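You operate a simulated robot arm through the tools that you are given. There is no shell and no other tool. Be economical: measure what you need, move in short steps, check, and stop when the job is done.

You run a simulated two-armed robot. Do the job below in one go: nothing can be reset, and whatever is moved stays where it is left.

JOB
Take the can and leave it in the grey bucket on the top of the wooden table. Put the jar marked "L 25" from the mixer bench on the lot plate there and the jar marked "L 35" on the white card. Put the tag from the mixer bench on the grey board. Stack the pan that says "R 80" from the mixer bench on top of the pan that says "R 30". Fetch the shim from the mixer bench and set it on the shelf of the lidding table. Put two of the silencers from the sealing bench on the shelf under the sealing bench. Take the cap off the grease tin on the top of the wooden table and lay it down there. Stack the canister marked "65-70 %" from the top of the wooden table on top of the canister that says "55-60 %". Take the dish on the layer board and put it away on the top of the test bench. Put the bolt driver on the top of the tool stand away on the top of the steel bench. Do these in any order. Set down upright: jar, bolt driver.

It is judged by the outcome, as a careful person would: the job done as asked, and still so three seconds after it is handed in. It fails if anything else is knocked over, pushed out of place, dropped, spilled or broken. Lids that push on must go on centred and level and be pressed home; caps that screw on are set level and turned clockwise until they are tight.

ROBOT AND FRAMES
Two 6-joint arms with two-finger parallel grippers on one trunk, on a base that drives. Base frame: it is fixed to the floor where the robot stands at the start and does not move with it; the origin is under the middle of the robot, x ahead of it, y to its left, z up; the surface under the hand at the start is at about z = 86. Readings come in cm, rad, newtons and seconds.
The left shoulder is at the start at [8, 21.6, 157.1], the right one opposite. With the tool pointing down near the work surface each hand reaches from about 10 to 70 cm from the robot's upright axis, wherever it stands, measured 20 degrees to its own side. Places, roughly: board (26x17x1 cm) [-170, 30, 90]; bolt driver (5x5x18 cm) [-1120, -710, 100]; bucket (24x24x28 cm) [-150, 70, 100]; can (9x9x18 cm) [50, 10, 90]; canister [-150, 75, 100]; card [75, -75, 75]; dish (10x8x3 cm) [-90, 280, 80]; grease tin [-150, 25, 100]; jar [50, -25, 100]; lot plate [75, 0, 75]; pan [75, -50, 75]; shelf of the lidding table [-280, -480, 30]; shelf under the sealing bench [-1670, -140, 40]; shim [50, -125, 75]; silencer (4x4x8 cm) [-1660, -180, 90]; tag [50, -25, 100]; top of the steel bench [-1050, 320, 80]; top of the test bench [-1590, 320, 90]. Payload 3.43 kg a hand.
Tool frame (each hand has its own): the origin (TCP) lies between the finger pads and is the grasp point; the fingertips stand 3 cm ahead of it; z points along the fingers, y is the line along which they close. Largest opening 9.4 cm; finger width 2.8, thickness 1; the body of the gripper, 5 by 9.6 cm, starts 5.5 cm behind the TCP.
Orientation is told as [roll, pitch, yaw] about the base's x, y, z axes, in that order, counted from this pose: with the fingers straight down and closing along the base's y, the tool's x points along the base's -x, its y along +y and its z along -z.

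CONTROLS
- The arms move only by the tool send_rows. It takes "left_moves", "right_moves" or both (then of equal length, played together; a hand with none holds still); each is a list of rows, each a list of 7 numbers: the opening, from 0 (shut) to 1 (fully open), then the shift along the tool's x, y, z in mm, then the turn, a rotation vector about the tool's x, y, z in rad. In form: [[gripper, tx, ty, tz, ax, ay, az], ...]. A call has 1 to 10 rows; each row shifts and turns the commanded pose from where the row before left it, along the tool's axes as they then stand. Rows are played at 5 a second. More than 5 cm and 0.15 rad between two rows, or a gripper value outside its range, and nothing of the call is played. Where a pose cannot be reached the arm comes as near as it can. A force on the tool above 40 N (or 10 N above the force at the start of the call, whichever is more), or a blocked arm, ends the call early, and 0.2 s more pass. Each finger travels about 7.2 cm/s and halts on what it meets, pressing with about 41 N; the grip force reading is that of the motor and also rises with nothing between the fingers. The clock runs only during rows and for 0.2 s after the last one: add rows that do not move to give the fingers time. The reply holds the time, the measured pose of the TCP, the force on the tool along the base axes, the opening and the grip force, in the units named above and with some noise, with the torque about the TCP (base axes, N m) and any sound that the robot's microphone picked up.
- Cameras (640 x 400 px; columns grow to the right, rows downward): "scene" is now at [9.56, -3, 171.54]; the picture's right is [-0.39, -0.92, 0.00], its down [-0.78, 0.33, -0.54] and it looks along [0.50, -0.21, -0.84] (base axes); focal length 253 px, centre (320, 200). "left" rides on the left gripper at [7.6, -1.4, -10.3] in its tool frame; the picture's right is [0.18, 0.98, 0.00], its down [-0.75, 0.14, -0.64] and it looks along [-0.63, 0.12, 0.77] (tool axes); focal length 243 px, centre (320, 200). "right" rides on the right gripper at [7.6, 1.4, -10.3] in its tool frame; the picture's right is [-0.18, 0.98, 0.00], its down [-0.75, -0.14, -0.64] and it looks along [-0.63, -0.12, 0.77] (tool axes); focal length 243 px, centre (320, 200). There is no depth. A picture from a camera that has moved, and an enlarged one, comes with that camera's place and axes in the base frame and with its lens.
- grab_frame(camera): a new picture of that camera. It takes no simulated time.
- slide_trunk(by): slides the trunk up (or, below 0, down) by that many cm; the arms and the scene camera ride with it, the base frame stays. It gives what a move gives, with no picture.
- steer(legs): drives the robot by 1 to 6 legs, each [ahead, left, turn to the left] in cm, cm and rad, along the robot's own axes; the way and the turn of a leg run together, so that a leg with both is an arc; at most 150 cm and 3.142 rad a leg. The arms and the cameras ride along, it lands a little off, and it stops where it bumps. It gives what a move gives.
- pan_tilt(pan, tilt): turns the head with the scene camera to pan (to the left, within 1.501 rad either way) and tilt (down, from -0.506 to 1.204), counted from straight ahead of the robot. It gives what a move gives.
- enlarge(camera, box): a new picture of the part [left, top, right, bottom] of that camera's present view, enlarged. It takes no simulated time.
- close_job(): hands the job in; it is judged then, once.

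Go step by step. Nothing tells you exact positions but the pictures and the camera data: compare them with the known pose of the tool, close in by small moves and look again before you grip or let go. The budget is 556 turns and 364 pictures, counting those below and the enlarged ones. Unless the task says otherwise, let go and move clear before handing in.

The tools are called after "Call:" by a JSON object that holds its "op" and its "data". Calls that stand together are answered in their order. send_rows: Moves the arms, as the interface text tells. Its arguments: {"type":"object","properties":{"left_moves":{"type":"array","items":{"type":"array","items":{"type":"number"}}},"right_moves":{"type":"array","items":{"type":"array","items":{"type":"number"}}}},"required":[]} The other tools are called the same way: slide_trunk (by) slides the trunk up or down; steer (legs) drives the base; pan_tilt (pan, tilt) turns the head that bears the scene camera; grab_frame (camera) takes a picture; enlarge (camera, box) takes an enlarged picture of a part of a camera's view; close_job () hands the job in.

At the start:

```text
t: 0.0
left_tcp_pos: [45.94, -4.29, 99.88]
left_ee_rot: [0.0, -0.001, -0.001]
left_contact_force: [0.5, -0.5, 0.4]
left_moment: [-0.03, -0.03, 0.02]
left_finger_gap: 9.43
left_finger_force: 0.1
right_tcp_pos: [29.87, -42.04, 100.03]
right_ee_rot: [-0.002, -0.001, -0.001]
right_contact_force: [-0.1, 0.1, -0.3]
right_moment: [-0.02, 0.01, 0.01]
right_finger_gap: 9.41
right_finger_force: 0.0
trunk travel left (down, up): [-80.1, 3.9]
robot x, y, heading: [0.07, 0.1, 0.0]
head pan, tilt: [-0.401, 1.002]
```

scene: 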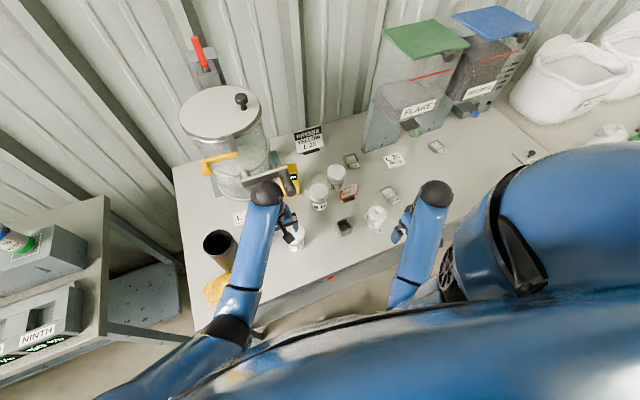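
right: 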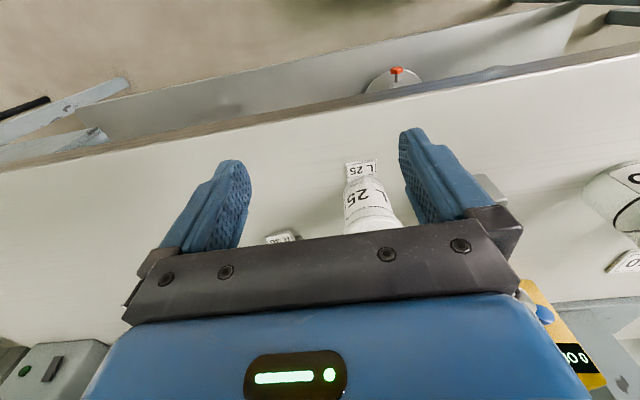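
left: 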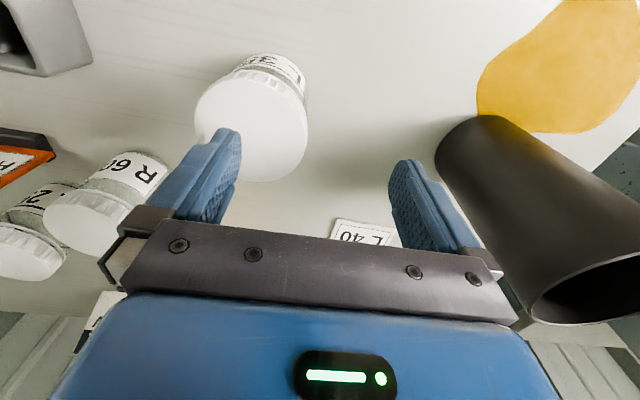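

I see the mixer bench ahead with jars, a dark can on the left, labels and small parts. I'll enlarge the scene to read the labels.

Call:
{"op": "enlarge", "data": {"camera": "scene", "box": [280, 100, 460, 260]}}

Call:
{"op": "enlarge", "data": {"camera": "scene", "box": [170, 150, 330, 310]}}

Call:
{"op": "enlarge", "data": {"camera": "scene", "box": [400, 80, 640, 200]}}

```text
2.50 times, centred on (370, 180) of scene
camera zoom: at [9.56, -3.0, 171.54], right [-0.39, -0.92, 0.0], down [-0.78, 0.33, -0.54], along [0.5, -0.21, -0.84], focal length 632 px, centre (195, 250)
```

zoom: 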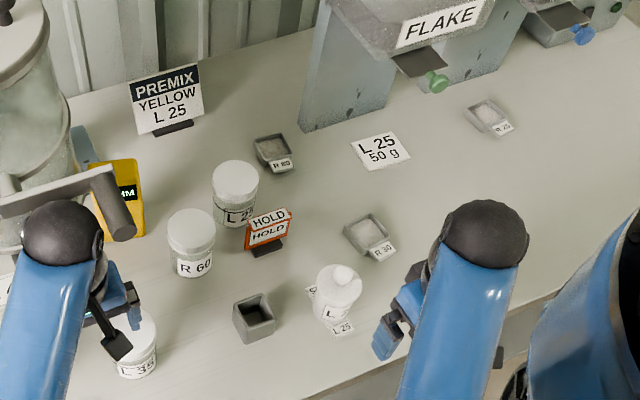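

```text
2.50 times, centred on (250, 230) of scene
camera zoom: at [9.56, -3.0, 171.54], right [-0.39, -0.92, 0.0], down [-0.78, 0.33, -0.54], along [0.5, -0.21, -0.84], focal length 632 px, centre (495, 125)
```

zoom: 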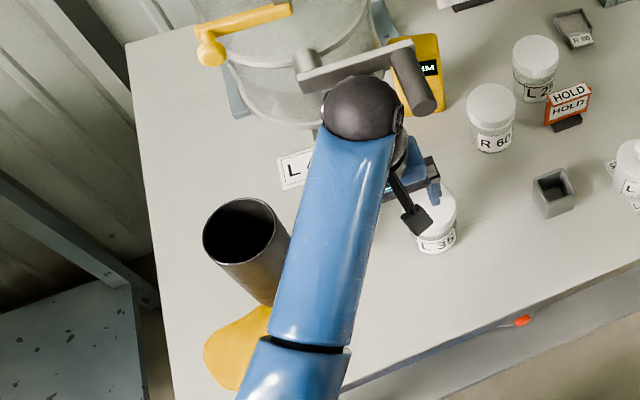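

```text
2.67 times, centred on (520, 140) of scene
camera zoom: at [9.56, -3.0, 171.54], right [-0.39, -0.92, 0.0], down [-0.78, 0.33, -0.54], along [0.5, -0.21, -0.84], focal length 674 px, centre (-213, 360)
```

zoom: 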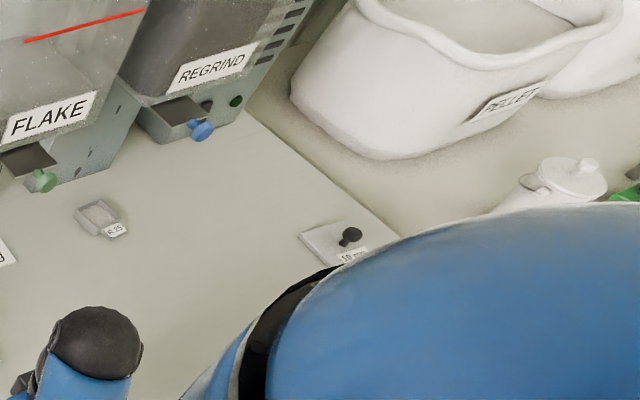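

Call:
{"op": "send_rows", "data": {"left_moves": [[1, 0, 0, -50, 0, 0, 0], [1, 0, 0, -50, 0, 0, 0], [1, 0, 0, -50, 0, 0, 0], [1, 50, 0, -30, 0, 0, 0], [1, 50, 0, 0, 0, 0, 0], [1, 40, 40, 0, 0, 0, 0], [1, 0, 50, 0, 0, 0, 0], [1, 0, 50, 0, 0, 0, 0], [1, 0, 50, 0, 0, 0, 0], [1, 0, 50, 0, 0, 0, 0]], "right_moves": [[1, 0, 0, -50, 0, 0, 0], [1, 0, 0, -50, 0, 0, 0], [1, 0, 0, -50, 0, 0, 0], [1, 0, 0, -30, 0, 0, 0], [1, 0, 0, 0, 0, 0, 0], [1, 0, 0, 0, 0, 0, 0], [1, 0, 0, 0, 0, 0, 0], [1, 0, 0, 0, 0, 0, 0], [1, 0, 0, 0, 0, 0, 0], [1, 0, 0, 0, 0, 0, 0]]}}

Call:
{"op": "grab_frame", "data": {"camera": "scene"}}

Call:
{"op": "grab_frame", "data": {"camera": "right"}}

```text
refused: row 4 steps farther than a row can; nothing moved
```

```text
357 pictures are left
camera scene: at [9.56, -3.0, 171.54], right [-0.39, -0.92, 0.0], down [-0.78, 0.33, -0.54], along [0.5, -0.21, -0.84], focal length 253 px, centre (320, 200)
```

scene: 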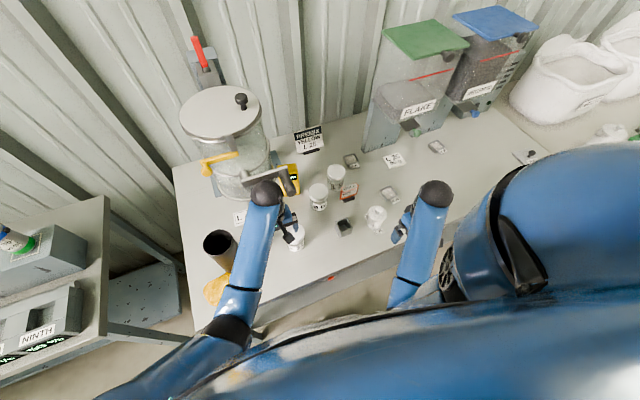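

```text
356 pictures are left
camera right: at [22.35, -40.56, 110.25], right [0.18, 0.98, 0.0], down [0.75, -0.14, 0.64], along [0.63, -0.12, -0.77], focal length 243 px, centre (320, 200)
```

right: 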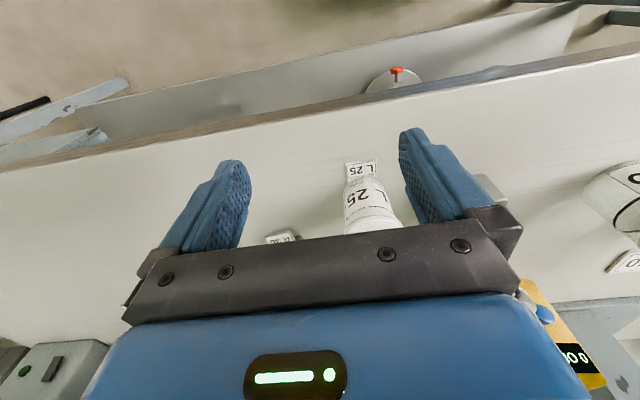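

Call:
{"op": "send_rows", "data": {"left_moves": [[1, 0, 0, -50, 0, 0, 0], [1, 0, 0, -50, 0, 0, 0], [1, 0, 0, -50, 0, 0, 0], [1, 45, 0, -20, 0, 0, 0], [1, 50, 0, 0, 0, 0, 0], [1, 30, 40, 0, 0, 0, 0], [1, 0, 50, 0, 0, 0, 0], [1, 0, 50, 0, 0, 0, 0], [1, 0, 50, 0, 0, 0, 0], [1, 0, 50, 0, 0, 0, 0]], "right_moves": [[1, 0, 0, -50, 0, 0, 0], [1, 0, 0, -50, 0, 0, 0], [1, 0, 0, -50, 0, 0, 0], [1, 0, 0, -30, 0, 0, 0], [1, 0, 0, 0, 0, 0, 0], [1, 0, 0, 0, 0, 0, 0], [1, 0, 0, 0, 0, 0, 0], [1, 0, 0, 0, 0, 0, 0], [1, 0, 0, 0, 0, 0, 0], [1, 0, 0, 0, 0, 0, 0]]}}

Call:
{"op": "grab_frame", "data": {"camera": "scene"}}

Call:
{"op": "grab_frame", "data": {"camera": "right"}}

```text
t: 2.2
left_tcp_pos: [39.24, 14.83, 100.66]
left_ee_rot: [0.002, -0.006, -0.001]
left_contact_force: [-0.7, 1.1, -0.5]
left_moment: [0.02, 0.01, -0.01]
left_finger_gap: 9.4
left_finger_force: 0.0
left hand out of reach, approached as far as the arm can: row 1, 2, 3, 4, 5, 6, 7, 8, 10
right_tcp_pos: [29.44, -42.28, 100.38]
right_ee_rot: [-0.003, -0.007, 0.002]
right_contact_force: [-0.1, -0.2, 0.2]
right_moment: [0.01, -0.03, -0.01]
right_finger_gap: 9.37
right_finger_force: 0.0
right hand out of reach, approached as far as the arm can: row 1, 2, 3, 4
trunk travel left (down, up): [-80.1, 3.9]
robot x, y, heading: [0.01, -0.11, 0.001]
head pan, tilt: [-0.401, 1.002]
```

```text
355 pictures are left
camera scene: at [8.78, -3.43, 171.58], right [-0.39, -0.92, 0.0], down [-0.77, 0.33, -0.54], along [0.5, -0.21, -0.84], focal length 253 px, centre (320, 200)
```

scene: 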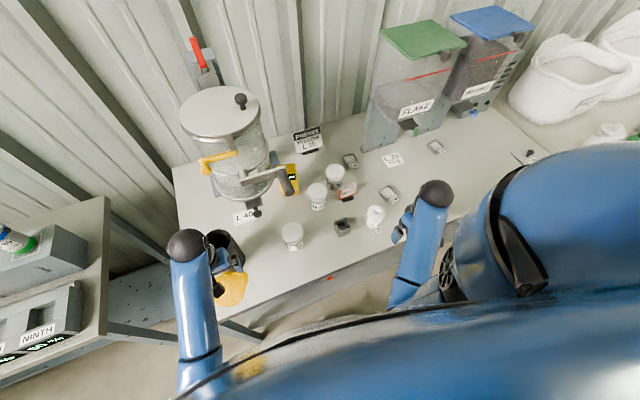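

```text
354 pictures are left
camera right: at [21.77, -40.83, 110.54], right [0.18, 0.98, 0.0], down [0.75, -0.14, 0.65], along [0.64, -0.12, -0.76], focal length 243 px, centre (320, 200)
```

right: 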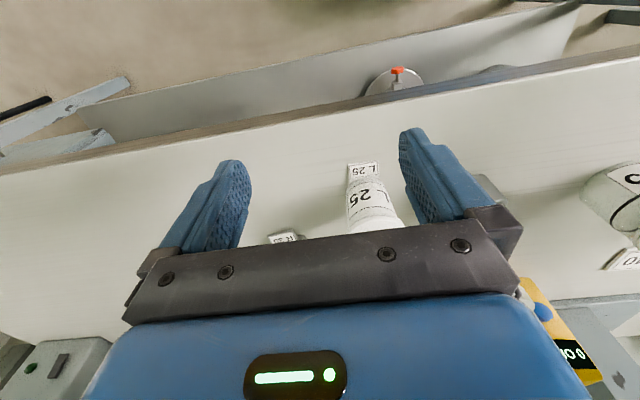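

Call:
{"op": "enlarge", "data": {"camera": "scene", "box": [160, 180, 320, 310]}}

Call:
{"op": "send_rows", "data": {"right_moves": [[1, 0, 0, -30, 0, 0, 0], [1, 0, 0, 0, 0, 0, 0]]}}

Call:
{"op": "grab_frame", "data": {"camera": "left"}}

```text
3.08 times, centred on (240, 245) of scene
camera zoom: at [8.78, -3.43, 171.58], right [-0.39, -0.92, 0.0], down [-0.77, 0.33, -0.54], along [0.5, -0.21, -0.84], focal length 778 px, centre (566, 62)
```

zoom: 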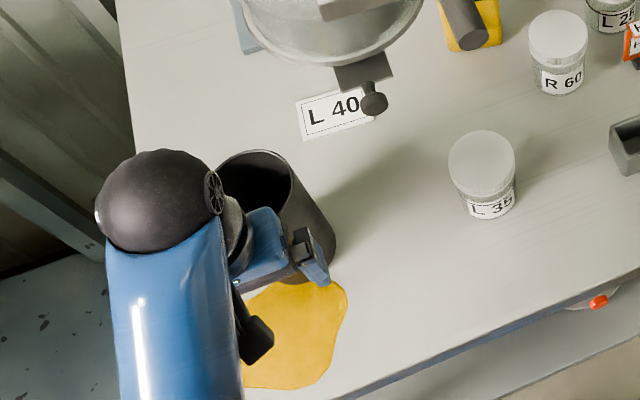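

```text
t: 2.8
left_tcp_pos: [39.71, 14.87, 100.43]
left_ee_rot: [0.0, -0.004, -0.002]
left_contact_force: [-0.7, 0.1, -0.1]
left_moment: [0.0, -0.03, 0.0]
left_finger_gap: 9.39
left_finger_force: 0.0
right_tcp_pos: [29.72, -42.2, 100.32]
right_ee_rot: [-0.004, -0.003, -0.001]
right_contact_force: [-0.3, -0.6, -0.5]
right_moment: [-0.04, 0.02, -0.03]
right_finger_gap: 9.39
right_finger_force: 0.0
right hand out of reach, approached as far as the arm can: row 1
trunk travel left (down, up): [-80.1, 3.9]
robot x, y, heading: [0.01, 0.25, -0.003]
head pan, tilt: [-0.401, 1.002]
```

```text
352 pictures are left
camera left: at [31.97, 13.46, 110.64], right [-0.18, 0.98, 0.0], down [0.75, 0.14, 0.65], along [0.64, 0.12, -0.76], focal length 243 px, centre (320, 200)
```

left: 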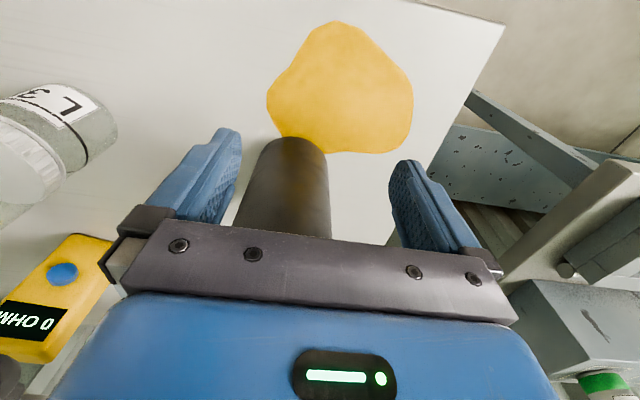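

Call:
{"op": "enlarge", "data": {"camera": "right", "box": [240, 140, 440, 260]}}

Call:
{"op": "enlarge", "data": {"camera": "scene", "box": [290, 140, 450, 250]}}

```text
3.20 times, centred on (340, 200) of right
camera zoom: at [22.14, -40.64, 110.53], right [0.18, 0.98, 0.0], down [0.75, -0.14, 0.65], along [0.63, -0.12, -0.76], focal length 776 px, centre (256, 200)
```

zoom: 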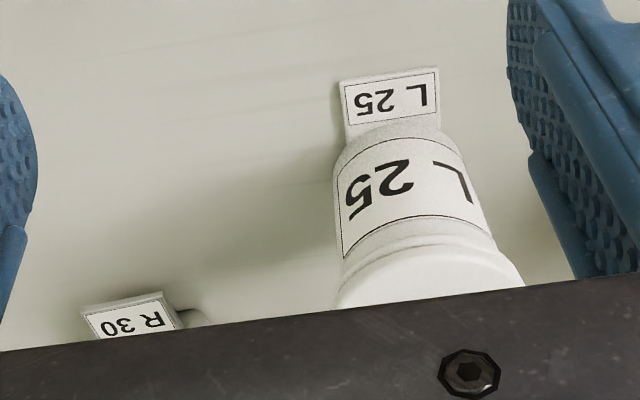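

```text
3.64 times, centred on (370, 195) of scene
camera zoom: at [9.31, -3.17, 171.56], right [-0.39, -0.92, 0.0], down [-0.78, 0.33, -0.54], along [0.5, -0.21, -0.84], focal length 919 px, centre (138, 218)
```

zoom: 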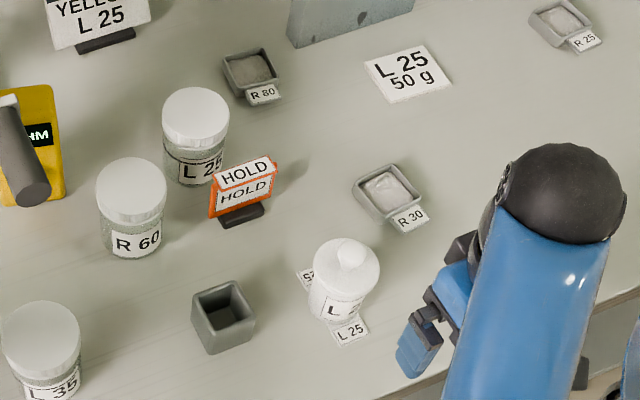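

Call:
{"op": "send_rows", "data": {"right_moves": [[1, 40, -20, 0, 0, 0, 0], [1, 40, -20, 0, 0, 0, 0], [1, 30, -20, 0, 0, 0, 0], [1, 0, 0, 0, 0, 0, 0]]}}

Call:
{"op": "grab_frame", "data": {"camera": "right"}}

Call:
{"op": "enlarge", "data": {"camera": "scene", "box": [310, 150, 410, 240]}}

```text
t: 3.8
left_tcp_pos: [39.83, 15.13, 100.28]
left_ee_rot: [0.0, -0.004, 0.001]
left_contact_force: [-0.3, 0.3, 0.6]
left_moment: [-0.02, 0.03, 0.02]
left_finger_gap: 9.4
left_finger_force: 0.0
right_tcp_pos: [18.97, -47.87, 100.26]
right_ee_rot: [-0.003, 0.002, 0.001]
right_contact_force: [0.6, -1.5, 0.6]
right_moment: [0.01, 0.01, 0.01]
right_finger_gap: 9.41
right_finger_force: 0.0
trunk travel left (down, up): [-80.1, 3.9]
robot x, y, heading: [0.04, -0.29, 0.008]
head pan, tilt: [-0.401, 1.002]
```

```text
349 pictures are left
camera right: at [11.4, -46.5, 110.46], right [0.18, 0.98, 0.0], down [0.75, -0.14, 0.64], along [0.63, -0.12, -0.77], focal length 243 px, centre (320, 200)
```

right: 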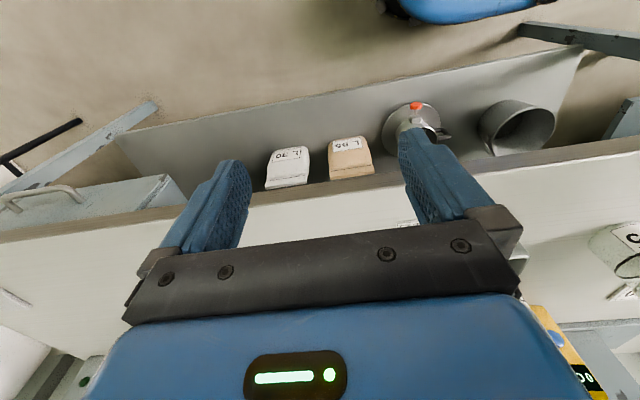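

```text
4.44 times, centred on (360, 195) of scene
camera zoom: at [9.66, -2.96, 171.54], right [-0.39, -0.92, 0.0], down [-0.78, 0.33, -0.54], along [0.49, -0.21, -0.84], focal length 1123 px, centre (142, 222)
```

zoom: 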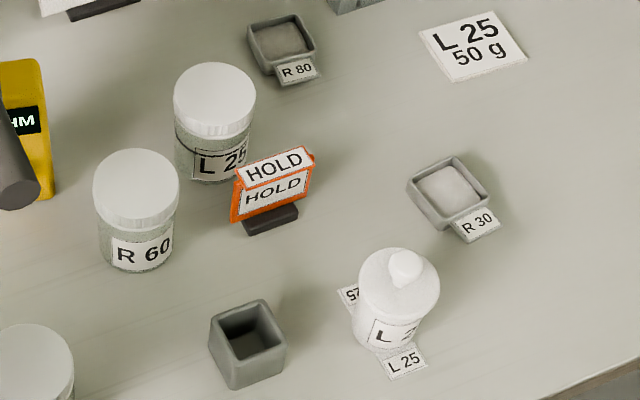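

Call:
{"op": "slide_trunk", "data": {"by": 3.8}}

Call:
{"op": "send_rows", "data": {"right_moves": [[1, 0, 0, 0, 0, -0.15, 0], [1, 0, 0, 0, 0, -0.15, 0], [1, 0, 0, -20, 0, -0.15, 0], [1, 0, 0, -20, 0, -0.15, 0], [1, 0, 0, -20, 0, -0.15, 0], [1, 0, 0, -20, 0, 0, 0], [1, 0, 0, -20, 0, 0, 0]]}}

```text
t: 4.6
left_tcp_pos: [39.74, 15.06, 104.17]
left_ee_rot: [0.001, -0.004, 0.0]
left_contact_force: [-0.3, 0.8, -0.6]
left_moment: [0.0, -0.03, -0.01]
left_finger_gap: 9.39
left_finger_force: 0.0
right_tcp_pos: [18.95, -47.99, 103.92]
right_ee_rot: [-0.002, 0.0, 0.0]
right_contact_force: [0.7, 0.2, -0.1]
right_moment: [0.0, 0.0, 0.0]
right_finger_gap: 9.38
right_finger_force: 0.1
trunk travel left (down, up): [-83.9, 0.1]
robot x, y, heading: [0.11, -0.07, 0.003]
head pan, tilt: [-0.401, 1.002]
```

```text
t: 6.2
left_tcp_pos: [39.77, 14.98, 104.11]
left_ee_rot: [-0.001, -0.003, 0.0]
left_contact_force: [-0.2, 0.1, -1.3]
left_moment: [0.04, 0.02, 0.0]
left_finger_gap: 9.4
left_finger_force: 0.1
right_tcp_pos: [16.57, -48.01, 109.13]
right_ee_rot: [-0.005, -0.749, 0.002]
right_contact_force: [0.0, -0.1, -0.5]
right_moment: [-0.04, 0.03, 0.05]
right_finger_gap: 9.38
right_finger_force: 0.1
right hand out of reach, approached as far as the arm can: row 6, 7
trunk travel left (down, up): [-83.9, 0.1]
robot x, y, heading: [0.02, -0.11, -0.001]
head pan, tilt: [-0.401, 1.002]
```

Call:
{"op": "send_rows", "data": {"right_moves": [[1, -15, 0, 15, 0, -0.15, 0], [1, -15, 0, 15, 0, -0.15, 0], [1, -15, 0, 15, 0, -0.15, 0], [1, -15, 0, 15, 0, -0.15, 0], [1, -15, 0, 15, 0, -0.15, 0], [1, -40, 0, 0, 0, 0, 0], [1, -40, 0, 0, 0, 0, 0], [1, -40, 0, 0, 0, 0, 0], [1, -40, 0, 0, 0, 0, 0], [1, -40, 0, 0, 0, 0, 0]]}}

```text
t: 8.4
left_tcp_pos: [39.77, 15.03, 104.13]
left_ee_rot: [0.001, -0.005, 0.0]
left_contact_force: [-0.2, -0.5, -0.7]
left_moment: [0.0, 0.02, -0.01]
left_finger_gap: 9.39
left_finger_force: 0.0
right_tcp_pos: [27.86, -47.86, 131.9]
right_ee_rot: [-0.022, -1.5, 0.02]
right_contact_force: [0.8, 0.0, 0.4]
right_moment: [-0.01, -0.01, 0.0]
right_finger_gap: 9.41
right_finger_force: 0.0
trunk travel left (down, up): [-83.9, 0.1]
robot x, y, heading: [0.23, -0.26, 0.001]
head pan, tilt: [-0.401, 1.002]
```

Call:
{"op": "grab_frame", "data": {"camera": "right"}}

```text
347 pictures are left
camera right: at [17.23, -46.43, 124.99], right [0.01, 0.98, 0.18], down [-0.59, -0.14, 0.8], along [0.81, -0.12, 0.57], focal length 243 px, centre (320, 200)
```

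right: 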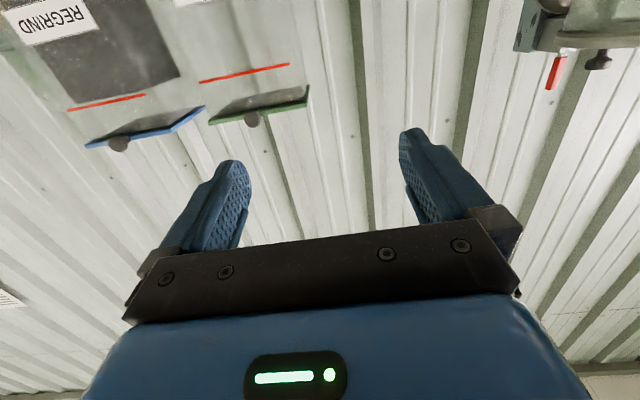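

Call:
{"op": "enlarge", "data": {"camera": "scene", "box": [280, 110, 440, 210]}}

Call:
{"op": "grab_frame", "data": {"camera": "scene"}}

```text
4.00 times, centred on (360, 160) of scene
camera zoom: at [9.55, -3.03, 175.34], right [-0.39, -0.92, 0.0], down [-0.78, 0.33, -0.54], along [0.5, -0.21, -0.84], focal length 1011 px, centre (160, 360)
```

zoom: 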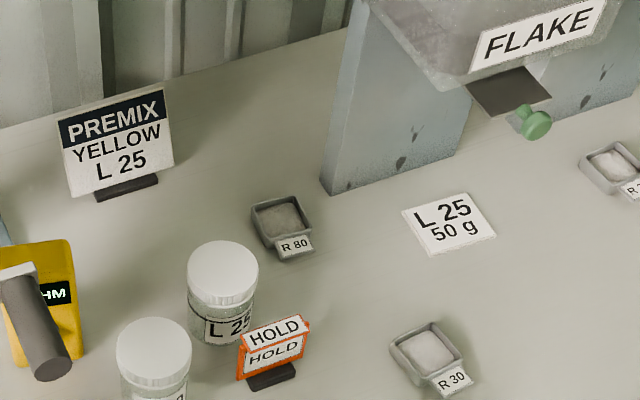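

```text
345 pictures are left
camera scene: at [9.55, -3.03, 175.34], right [-0.39, -0.92, 0.0], down [-0.78, 0.33, -0.54], along [0.5, -0.21, -0.84], focal length 253 px, centre (320, 200)
```

scene: 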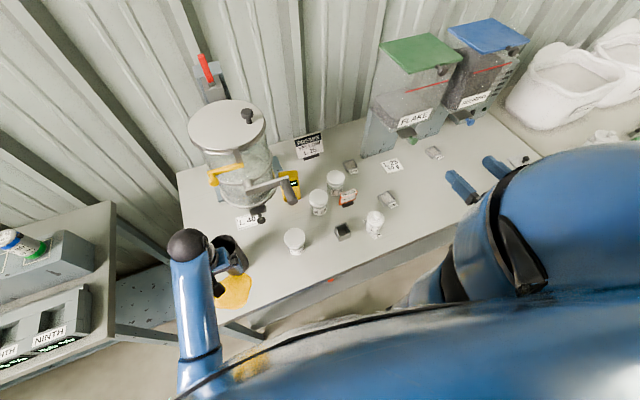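

Call:
{"op": "pan_tilt", "data": {"pan": 0, "tilt": 1.2}}

Call:
{"op": "grab_frame", "data": {"camera": "scene"}}

```text
t: 9.3
left_tcp_pos: [39.8, 15.02, 104.17]
left_ee_rot: [0.0, -0.001, 0.001]
left_contact_force: [0.2, 0.6, -1.2]
left_moment: [-0.02, -0.02, -0.02]
left_finger_gap: 9.39
left_finger_force: 0.0
right_tcp_pos: [27.9, -48.04, 131.75]
right_ee_rot: [-0.033, -1.498, 0.033]
right_contact_force: [-0.2, -0.3, 0.1]
right_moment: [0.03, 0.0, 0.06]
right_finger_gap: 9.4
right_finger_force: 0.1
trunk travel left (down, up): [-83.9, 0.1]
robot x, y, heading: [-0.15, 0.17, 0.001]
head pan, tilt: [0.0, 1.201]
```

```text
344 pictures are left
camera scene: at [8.77, -0.28, 174.1], right [0.0, -1.0, 0.0], down [-0.93, 0.0, -0.36], along [0.36, 0.0, -0.93], focal length 253 px, centre (320, 200)
```

scene: 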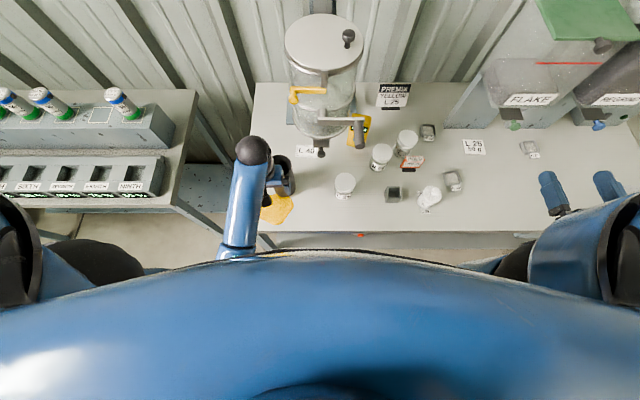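

Call:
{"op": "enlarge", "data": {"camera": "scene", "box": [370, 90, 498, 170]}}

Call:
{"op": "enlarge", "data": {"camera": "scene", "box": [290, 140, 450, 240]}}

```text
5.00 times, centred on (434, 130) of scene
camera zoom: at [8.77, -0.28, 174.1], right [0.0, -1.0, 0.0], down [-0.93, 0.0, -0.36], along [0.36, 0.0, -0.93], focal length 1263 px, centre (-250, 550)
```

zoom: 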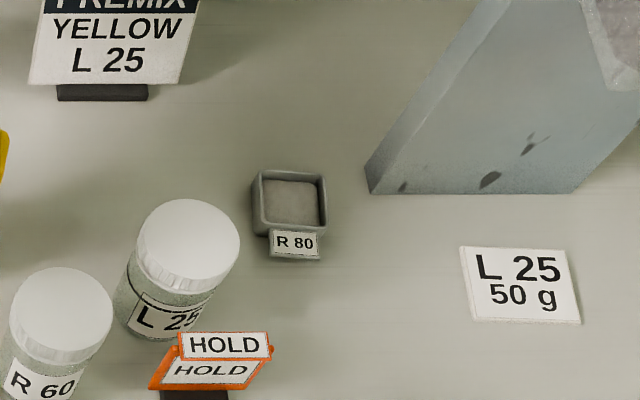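

```text
4.00 times, centred on (370, 190) of scene
camera zoom: at [8.77, -0.28, 174.1], right [0.0, -1.0, 0.0], down [-0.93, 0.0, -0.36], along [0.36, 0.0, -0.93], focal length 1011 px, centre (120, 240)
```

zoom: 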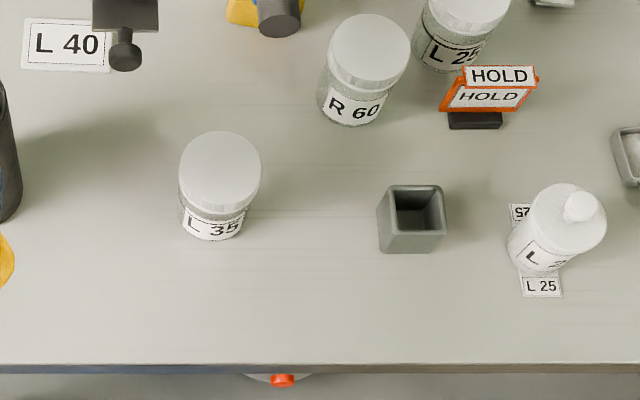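

Call:
{"op": "send_rows", "data": {"right_moves": [[1, 0, 0, 48, 0, 0, 0], [1, 0, 12, 48, 0, 0, 0], [1, 0, 12, 45, 0, 0, 0], [1, 0, 12, 45, 0, 0, 0], [1, 40, 0, 0, 0, 0, 0], [1, 40, 0, 0, 0, 0, 0], [1, 40, 0, 0, 0, 0, 0], [1, 40, 0, 0, 0, 0, 0], [1, 40, 0, 0, 0, 0, 0]]}}

Call:
{"op": "send_rows", "data": {"right_moves": [[0.85, 0, 0, 0, 0, 0.14, 0], [0.85, 0, 0, 0, 0, 0.14, 0], [0.85, 0, 0, 0, 0, 0.14, 0], [0.85, 0, 0, 0, 0, 0.14, 0], [0.85, 0, 0, 0, 0, 0.14, 0], [0.85, 0, 0, 0, 0, 0.14, 0], [0.85, 0, 0, 0, 0, 0.14, 0], [0.85, 0, 0, 0, 0, 0.12, 0], [0.85, 0, 0, 0, 0, 0, 0]]}}

Call:
{"op": "grab_frame", "data": {"camera": "right"}}

```text
t: 11.3
left_tcp_pos: [39.74, 15.04, 104.12]
left_ee_rot: [0.0, -0.002, -0.002]
left_contact_force: [-0.7, 0.3, -0.1]
left_moment: [0.0, -0.02, 0.02]
left_finger_gap: 9.39
left_finger_force: 0.1
right_tcp_pos: [44.87, -44.43, 110.53]
right_ee_rot: [-0.04, -1.5, 0.04]
right_contact_force: [-0.2, -0.1, 0.5]
right_moment: [-0.01, 0.0, 0.0]
right_finger_gap: 9.41
right_finger_force: 0.1
trunk travel left (down, up): [-83.9, 0.1]
robot x, y, heading: [0.2, 0.05, 0.001]
head pan, tilt: [0.0, 1.201]
```

```text
t: 13.3
left_tcp_pos: [39.73, 15.03, 104.15]
left_ee_rot: [0.001, -0.005, -0.002]
left_contact_force: [0.0, 0.1, -0.1]
left_moment: [-0.02, 0.01, 0.03]
left_finger_gap: 9.4
left_finger_force: 0.0
right_tcp_pos: [44.96, -44.46, 110.47]
right_ee_rot: [-0.003, -0.398, -0.001]
right_contact_force: [0.9, 0.2, -0.1]
right_moment: [0.01, -0.01, -0.01]
right_finger_gap: 7.99
right_finger_force: 0.0
trunk travel left (down, up): [-83.9, 0.1]
robot x, y, heading: [-0.18, 0.18, -0.0]
head pan, tilt: [0.0, 1.201]
```

```text
341 pictures are left
camera right: at [34.1, -42.9, 116.97], right [0.17, 0.98, 0.07], down [0.45, -0.14, 0.88], along [0.88, -0.12, -0.46], focal length 243 px, centre (320, 200)
```

right: 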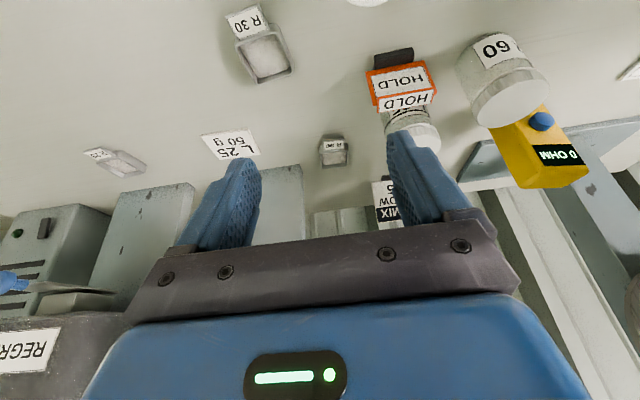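

Call:
{"op": "send_rows", "data": {"right_moves": [[0.85, -21.7, 0, 28.9, 0, 0, 0], [0.85, -21.7, 0, 28.9, 0, 0, 0], [0.85, -21.7, 0, 28.9, 0, 0, 0], [0.85, -21.7, 0, 28.9, 0, 0, 0], [0.85, -21.7, 0, 28.9, 0, 0, 0], [0.85, -21.7, 0, 28.9, 0, 0, 0], [0.85, -21.7, 0, 28.9, 0, 0, 0], [0.85, -21.7, 0, 28.9, 0, 0, 0], [0.85, 0, 0, 0, 0, 0, 0]]}}

Call:
{"op": "grab_frame", "data": {"camera": "right"}}

Call:
{"op": "enlarge", "data": {"camera": "scene", "box": [370, 90, 498, 170]}}

```text
t: 15.3
left_tcp_pos: [39.86, 15.09, 104.14]
left_ee_rot: [0.0, -0.005, -0.001]
left_contact_force: [0.4, 0.3, -0.1]
left_moment: [0.01, 0.0, 0.0]
left_finger_gap: 9.4
left_finger_force: 0.2
right_tcp_pos: [69.55, -44.28, 96.4]
right_ee_rot: [-0.004, -0.4, 0.001]
right_contact_force: [-0.2, 0.3, -0.4]
right_moment: [0.01, -0.05, 0.03]
right_finger_gap: 8.0
right_finger_force: 0.1
right hand out of reach, approached as far as the arm can: row 8
trunk travel left (down, up): [-83.9, 0.1]
robot x, y, heading: [0.19, 0.17, -0.0]
head pan, tilt: [0.0, 1.201]
```

```text
340 pictures are left
camera right: at [58.65, -42.8, 102.77], right [0.17, 0.98, 0.07], down [0.44, -0.14, 0.89], along [0.88, -0.12, -0.46], focal length 243 px, centre (320, 200)
```

right: 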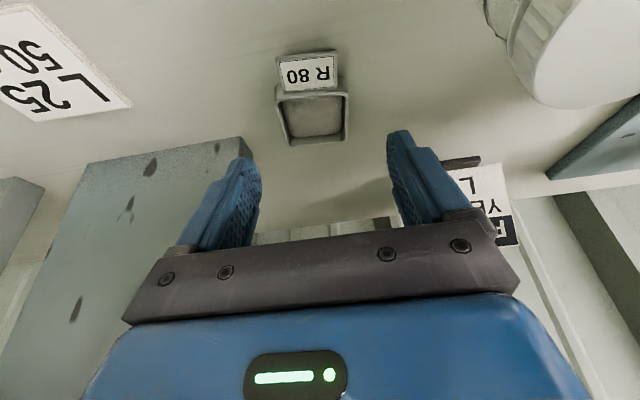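

```text
5.00 times, centred on (434, 130) of scene
camera zoom: at [8.76, -0.27, 174.1], right [0.0, -1.0, 0.0], down [-0.93, 0.0, -0.36], along [0.36, 0.0, -0.93], focal length 1263 px, centre (-250, 550)
```

zoom: 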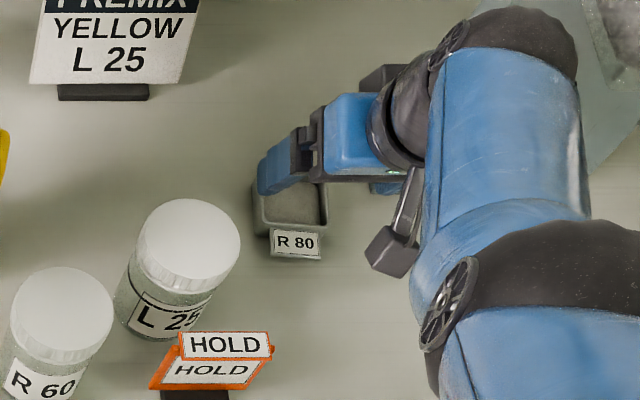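

Call:
{"op": "send_rows", "data": {"right_moves": [[0.85, 0, 0, -40, 0, 0, 0], [0.85, 0, 0, -40, 0, 0, 0], [0.85, 40, 0, -20, 0, 0, 0], [0.85, 40, 0, -20, 0, 0, 0], [0.85, 40, 0, -20, 0, 0, 0], [0.85, 40, 0, -20, 0, 0, 0]]}}

Call:
{"op": "steer", "data": {"legs": [[0, -20, 0]]}}

Call:
{"op": "grab_frame", "data": {"camera": "scene"}}

```text
t: 16.7
left_tcp_pos: [39.67, 15.11, 104.24]
left_ee_rot: [-0.002, -0.006, 0.0]
left_contact_force: [0.0, -0.5, -0.8]
left_moment: [0.01, 0.0, 0.0]
left_finger_gap: 9.39
left_finger_force: 0.1
right_tcp_pos: [48.38, -44.07, 104.76]
right_ee_rot: [-0.004, -0.4, 0.002]
right_contact_force: [0.5, -0.2, -0.1]
right_moment: [0.01, -0.03, 0.03]
right_finger_gap: 7.98
right_finger_force: 0.0
trunk travel left (down, up): [-83.9, 0.1]
robot x, y, heading: [-0.21, 0.15, -0.0]
head pan, tilt: [0.0, 1.201]
```

```text
t: 18.3
left_tcp_pos: [39.81, -4.69, 104.01]
left_ee_rot: [-0.003, -0.004, -0.001]
left_contact_force: [0.1, 0.6, 0.2]
left_moment: [-0.04, 0.01, -0.01]
left_finger_gap: 9.42
left_finger_force: 0.0
right_tcp_pos: [48.46, -63.93, 104.79]
right_ee_rot: [-0.007, -0.398, 0.001]
right_contact_force: [0.0, -0.4, -0.1]
right_moment: [-0.05, 0.0, -0.04]
right_finger_gap: 7.99
right_finger_force: 0.1
trunk travel left (down, up): [-83.9, 0.1]
robot x, y, heading: [0.14, -19.89, -0.002]
head pan, tilt: [0.0, 1.201]
```

```text
338 pictures are left
camera scene: at [8.77, -19.68, 174.1], right [0.0, -1.0, 0.0], down [-0.93, 0.0, -0.36], along [0.36, 0.0, -0.93], focal length 253 px, centre (320, 200)
```

scene: 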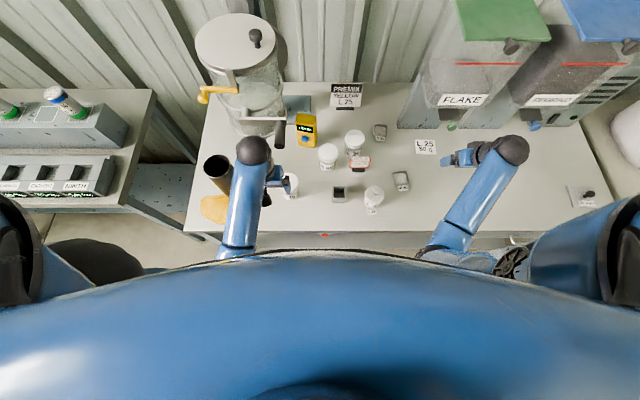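

Call:
{"op": "send_rows", "data": {"right_moves": [[0.85, 0, 48, 0, 0, 0, 0], [0.85, 0, 48, 0, 0, 0, 0], [0.85, 0, 48, 0, 0, 0, 0], [0.85, 0, 49, 0, 0, 0, 0], [0.85, -33.5, 0, 31, 0, 0, 0], [0.85, -33.5, 0, 31, 0, 0, 0], [0.85, -33.5, 0, 31, 0, 0, 0], [0.85, -33.5, 0, 31, 0, 0, 0], [0.85, -33.5, 0, 31, 0, 0, 0], [0.85, 0, 0, 0, 0, 0, 0]]}}

Call:
{"op": "grab_frame", "data": {"camera": "right"}}

```text
t: 20.5
left_tcp_pos: [39.76, -5.09, 104.2]
left_ee_rot: [0.0, -0.004, -0.002]
left_contact_force: [0.9, -0.2, 0.3]
left_moment: [-0.04, 0.01, -0.02]
left_finger_gap: 9.4
left_finger_force: 0.1
right_tcp_pos: [69.91, -45.01, 97.03]
right_ee_rot: [-0.002, -0.4, 0.001]
right_contact_force: [0.1, 0.8, -0.4]
right_moment: [0.0, 0.03, -0.04]
right_finger_gap: 7.98
right_finger_force: 0.2
trunk travel left (down, up): [-83.9, 0.1]
robot x, y, heading: [0.05, -20.2, -0.0]
head pan, tilt: [0.0, 1.201]
```

```text
337 pictures are left
camera right: at [58.96, -43.51, 103.44], right [0.17, 0.98, 0.07], down [0.44, -0.14, 0.89], along [0.88, -0.12, -0.46], focal length 243 px, centre (320, 200)
```

right: 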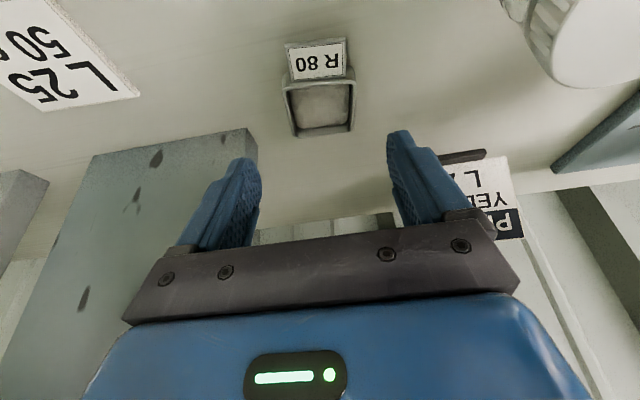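

Call:
{"op": "send_rows", "data": {"right_moves": [[0.85, 4.4, 0.7, 24, 0, 0, 0], [0.85, 4.4, 0.7, 24, 0, 0, 0], [0.85, 4.4, 0.7, 22, 0, 0, 0], [0.85, 0, 0, 0, 0, 0, 0]]}}

Call:
{"op": "grab_frame", "data": {"camera": "right"}}

Call:
{"op": "enlarge", "data": {"camera": "scene", "box": [310, 90, 438, 170]}}

```text
t: 21.5
left_tcp_pos: [39.7, -4.93, 104.13]
left_ee_rot: [0.0, -0.003, -0.003]
left_contact_force: [-0.8, 0.5, 0.1]
left_moment: [-0.02, 0.0, 0.0]
left_finger_gap: 9.4
left_finger_force: 0.0
right_tcp_pos: [70.3, -44.64, 90.75]
right_ee_rot: [-0.003, -0.401, 0.0]
right_contact_force: [0.0, 0.1, 0.0]
right_moment: [-0.03, 0.01, 0.0]
right_finger_gap: 8.02
right_finger_force: 0.1
right hand out of reach, approached as far as the arm can: row 3
trunk travel left (down, up): [-83.9, 0.1]
robot x, y, heading: [0.2, -19.88, -0.001]
head pan, tilt: [0.0, 1.201]
```

```text
336 pictures are left
camera right: at [59.43, -43.27, 97.15], right [0.17, 0.98, 0.07], down [0.44, -0.14, 0.89], along [0.88, -0.12, -0.46], focal length 243 px, centre (320, 200)
```

right: 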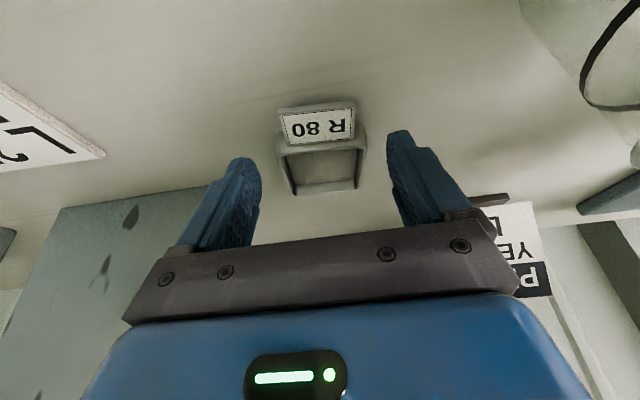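

```text
5.00 times, centred on (374, 130) of scene
camera zoom: at [8.66, -20.27, 174.11], right [0.0, -1.0, 0.0], down [-0.93, 0.0, -0.36], along [0.36, 0.0, -0.93], focal length 1263 px, centre (50, 550)
```

zoom: 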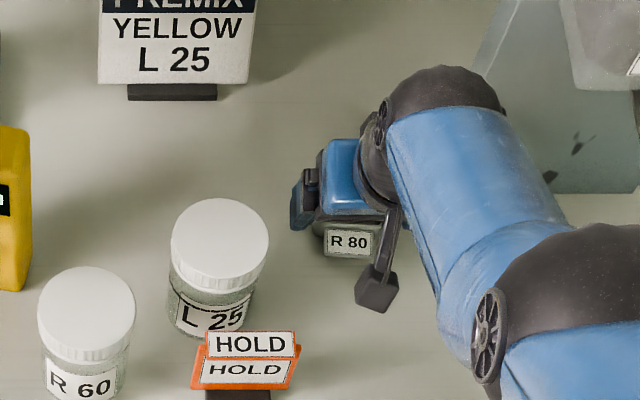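

Call:
{"op": "send_rows", "data": {"right_moves": [[0.85, -13, 0, -30.7, 0, 0, 0], [0.85, -13, 0, -30.7, 0, 0, 0], [0.85, -13, 0, -30.7, 0, 0, 0], [0.85, 0, 0, 0, 0, 0, 0]], "left_moves": [[1, 45, 0, 0, 0, 0, 0], [1, 45, 0, 0, 0, 0, 0], [1, 0, 40, 0, 0, 0, 0], [1, 0, 0, 0, 0, 0, 0]]}}

Call:
{"op": "slide_trunk", "data": {"by": -10}}

Call:
{"op": "grab_frame", "data": {"camera": "right"}}

```text
t: 22.5
left_tcp_pos: [31.09, -1.0, 104.06]
left_ee_rot: [0.002, -0.002, 0.0]
left_contact_force: [0.8, 0.1, -1.0]
left_moment: [-0.04, 0.0, -0.02]
left_finger_gap: 9.41
left_finger_force: 0.1
right_tcp_pos: [70.52, -44.72, 100.5]
right_ee_rot: [-0.001, -0.397, -0.001]
right_contact_force: [0.0, -1.0, 0.0]
right_moment: [0.02, -0.01, 0.02]
right_finger_gap: 7.97
right_finger_force: 0.0
trunk travel left (down, up): [-83.9, 0.1]
robot x, y, heading: [-0.17, -19.83, -0.003]
head pan, tilt: [0.0, 1.201]
```

```text
t: 23.8
left_tcp_pos: [31.01, -1.05, 94.14]
left_ee_rot: [-0.001, -0.003, -0.002]
left_contact_force: [-0.3, 0.1, 0.4]
left_moment: [-0.03, -0.03, 0.0]
left_finger_gap: 9.42
left_finger_force: 0.1
right_tcp_pos: [70.47, -44.58, 90.73]
right_ee_rot: [-0.003, -0.397, -0.001]
right_contact_force: [-1.2, 0.1, 0.3]
right_moment: [0.03, 0.0, -0.02]
right_finger_gap: 8.0
right_finger_force: 0.1
trunk travel left (down, up): [-73.9, 10.1]
robot x, y, heading: [-0.27, -19.99, 0.0]
head pan, tilt: [0.0, 1.201]
```

```text
334 pictures are left
camera right: at [59.48, -43.22, 97.17], right [0.17, 0.98, 0.07], down [0.45, -0.14, 0.88], along [0.88, -0.12, -0.46], focal length 243 px, centre (320, 200)
```

right: 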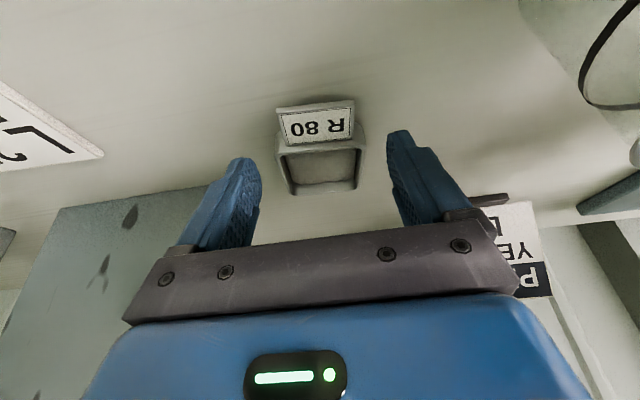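

Call:
{"op": "send_rows", "data": {"right_moves": [[0.85, -1, -2, 10, 0, 0, 0], [0.5, 0, 0, 0, 0, 0, 0], [0.4, 0, 0, 0, 0, 0, 0], [0.3, 0, 0, 0, 0, 0, 0], [0.3, 0, 0, 0, 0, 0, 0]]}}

Call:
{"op": "grab_frame", "data": {"camera": "right"}}

```text
t: 25.0
left_tcp_pos: [30.88, -1.09, 94.07]
left_ee_rot: [0.0, -0.004, -0.001]
left_contact_force: [-0.1, -0.2, 0.9]
left_moment: [-0.01, -0.03, -0.02]
left_finger_gap: 9.39
left_finger_force: 0.0
right_tcp_pos: [70.84, -44.87, 89.78]
right_ee_rot: [-0.001, -0.397, 0.0]
right_contact_force: [-0.8, -0.2, 0.0]
right_moment: [0.01, 0.0, 0.0]
right_finger_gap: 5.49
right_finger_force: 41.4
trunk travel left (down, up): [-73.9, 10.1]
robot x, y, heading: [0.19, -19.92, 0.001]
head pan, tilt: [0.0, 1.201]
```

```text
333 pictures are left
camera right: at [59.95, -43.41, 96.31], right [0.17, 0.98, 0.07], down [0.45, -0.14, 0.88], along [0.88, -0.12, -0.46], focal length 243 px, centre (320, 200)
```

right: 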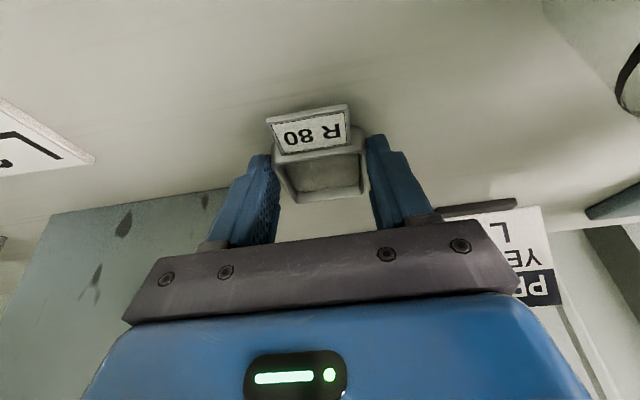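

Call:
{"op": "send_rows", "data": {"right_moves": [[0.3, -10, 0, -23, 0, 0, 0], [0.3, -12, 0, -28, 0, 0, 0], [0.3, -12, 0, -28, 0, 0, 0], [0.3, 0, 0, 0, 0, 0, 0]]}}

Call:
{"op": "grab_frame", "data": {"camera": "right"}}

Call:
{"op": "enlarge", "data": {"camera": "scene", "box": [330, 130, 458, 210]}}

```text
t: 26.0
left_tcp_pos: [30.88, -1.01, 94.09]
left_ee_rot: [-0.001, -0.003, -0.002]
left_contact_force: [-0.6, 0.3, -0.5]
left_moment: [-0.04, 0.02, 0.02]
left_finger_gap: 9.43
left_finger_force: 0.2
right_tcp_pos: [70.91, -44.77, 98.4]
right_ee_rot: [-0.002, -0.398, -0.003]
right_contact_force: [0.2, 0.2, -1.3]
right_moment: [0.01, -0.02, 0.01]
right_finger_gap: 5.49
right_finger_force: 40.9
trunk travel left (down, up): [-73.9, 10.1]
robot x, y, heading: [-0.24, -20.12, -0.005]
head pan, tilt: [0.0, 1.201]
```

```text
332 pictures are left
camera right: at [59.97, -43.37, 104.92], right [0.17, 0.98, 0.07], down [0.45, -0.14, 0.88], along [0.88, -0.12, -0.46], focal length 243 px, centre (320, 200)
```

right: 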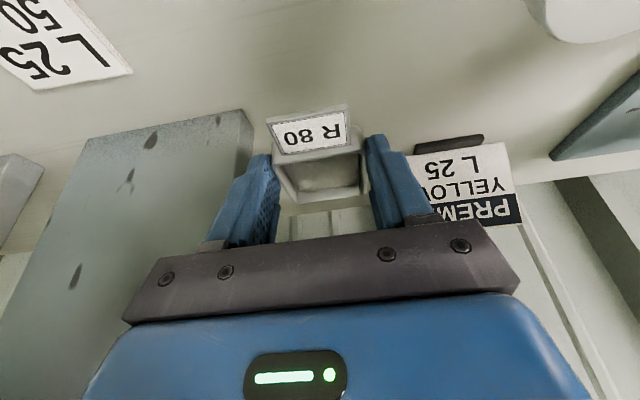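

```text
5.00 times, centred on (394, 170) of scene
camera zoom: at [8.79, -20.28, 164.1], right [0.0, -1.0, 0.0], down [-0.93, 0.0, -0.36], along [0.36, 0.0, -0.93], focal length 1263 px, centre (-50, 350)
```

zoom: 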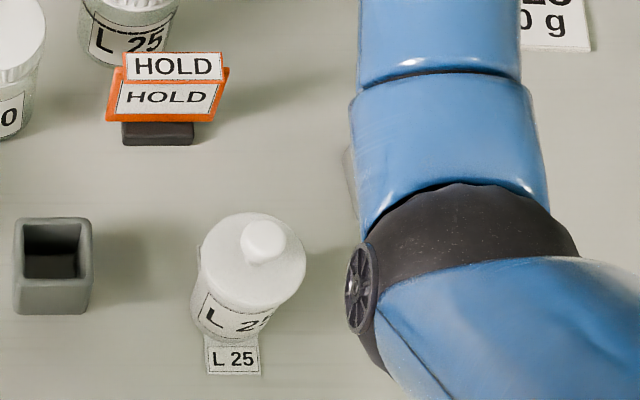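

Call:
{"op": "slide_trunk", "data": {"by": 10}}

Call:
{"op": "send_rows", "data": {"right_moves": [[0.3, 40, -12, 17, 0, 0, 0], [0.3, 40, -12, 17, 0, 0, 0], [0.3, 40, -12, 17, 0, 0, 0], [0.3, 40, -12, 17, 0, 0, 0], [0.3, 40, -8, 17, 0, 0, 0], [0.3, 40, 0, 17, 0, 0, 0], [0.3, 27, 0, 11, 0, 0, 0], [0.3, 0, 0, 0, 0, 0, 0]]}}

Call:
{"op": "grab_frame", "data": {"camera": "right"}}

```text
t: 27.4
left_tcp_pos: [30.98, -1.02, 104.05]
left_ee_rot: [0.0, -0.004, 0.0]
left_contact_force: [-0.3, -0.3, 0.3]
left_moment: [0.02, -0.01, -0.02]
left_finger_gap: 9.4
left_finger_force: 0.1
right_tcp_pos: [70.89, -44.77, 108.57]
right_ee_rot: [-0.001, -0.398, 0.0]
right_contact_force: [0.7, 1.2, -0.5]
right_moment: [0.02, 0.04, -0.01]
right_finger_gap: 5.48
right_finger_force: 40.6
trunk travel left (down, up): [-83.9, 0.1]
robot x, y, heading: [0.33, -20.31, -0.002]
head pan, tilt: [0.0, 1.201]
```

```text
t: 28.9
left_tcp_pos: [30.71, -0.8, 104.09]
left_ee_rot: [-0.002, -0.005, 0.0]
left_contact_force: [-0.6, -0.2, -0.7]
left_moment: [0.03, 0.04, -0.01]
left_finger_gap: 9.38
left_finger_force: 0.0
right_tcp_pos: [52.64, -50.49, 89.7]
right_ee_rot: [-0.008, -0.43, 0.004]
right_contact_force: [-3.4, 2.7, 12.1]
right_moment: [-0.02, 0.21, -0.03]
right_finger_gap: 5.49
right_finger_force: 41.2
trunk travel left (down, up): [-83.9, 0.1]
robot x, y, heading: [0.24, -19.77, 0.004]
head pan, tilt: [0.0, 1.201]
stopped in row 7 (right hand): the force on the tool passed its limit at 55 N (the readings are from after the stop); the commanded pose is now the measured one
```

```text
330 pictures are left
camera right: at [41.55, -49.0, 95.94], right [0.17, 0.98, 0.07], down [0.42, -0.13, 0.9], along [0.89, -0.12, -0.43], focal length 243 px, centre (320, 200)
```

right: 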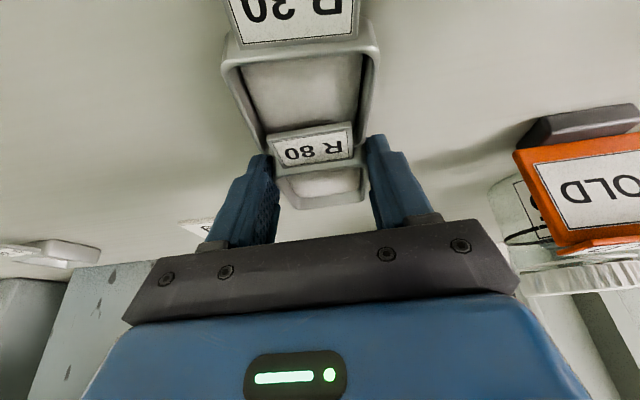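

I made a sign error that lowered the pan behind R 30; I'll lift straight up and check both pans.

Call:
{"op": "send_rows", "data": {"right_moves": [[0.3, -4, 0, -9, 0, 0, 0], [0.3, -8, 0, -18, 0, 0, 0], [0.3, -16, 0, -36, 0, 0, 0], [0.3, -16, 0, -36, 0, 0, 0], [0.3, -16, 0, -36, 0, 0, 0], [0.3, 0, 0, 0, 0, 0, 0]]}}

Call:
{"op": "grab_frame", "data": {"camera": "right"}}

```text
t: 30.3
left_tcp_pos: [30.79, -0.99, 104.16]
left_ee_rot: [0.0, -0.004, 0.0]
left_contact_force: [-0.2, 0.1, 0.2]
left_moment: [0.0, 0.03, -0.01]
left_finger_gap: 9.39
left_finger_force: 0.0
right_tcp_pos: [52.66, -50.5, 104.4]
right_ee_rot: [-0.008, -0.426, 0.006]
right_contact_force: [-0.7, 0.3, -0.6]
right_moment: [-0.01, -0.01, -0.02]
right_finger_gap: 5.47
right_finger_force: 41.6
trunk travel left (down, up): [-83.9, 0.1]
robot x, y, heading: [-0.0, -19.74, -0.0]
head pan, tilt: [0.0, 1.201]
```

```text
329 pictures are left
camera right: at [41.57, -49.09, 110.6], right [0.17, 0.98, 0.07], down [0.42, -0.13, 0.9], along [0.89, -0.12, -0.44], focal length 243 px, centre (320, 200)
```

right: 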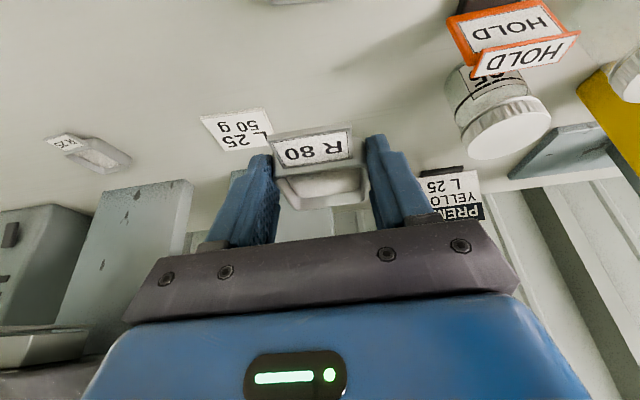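

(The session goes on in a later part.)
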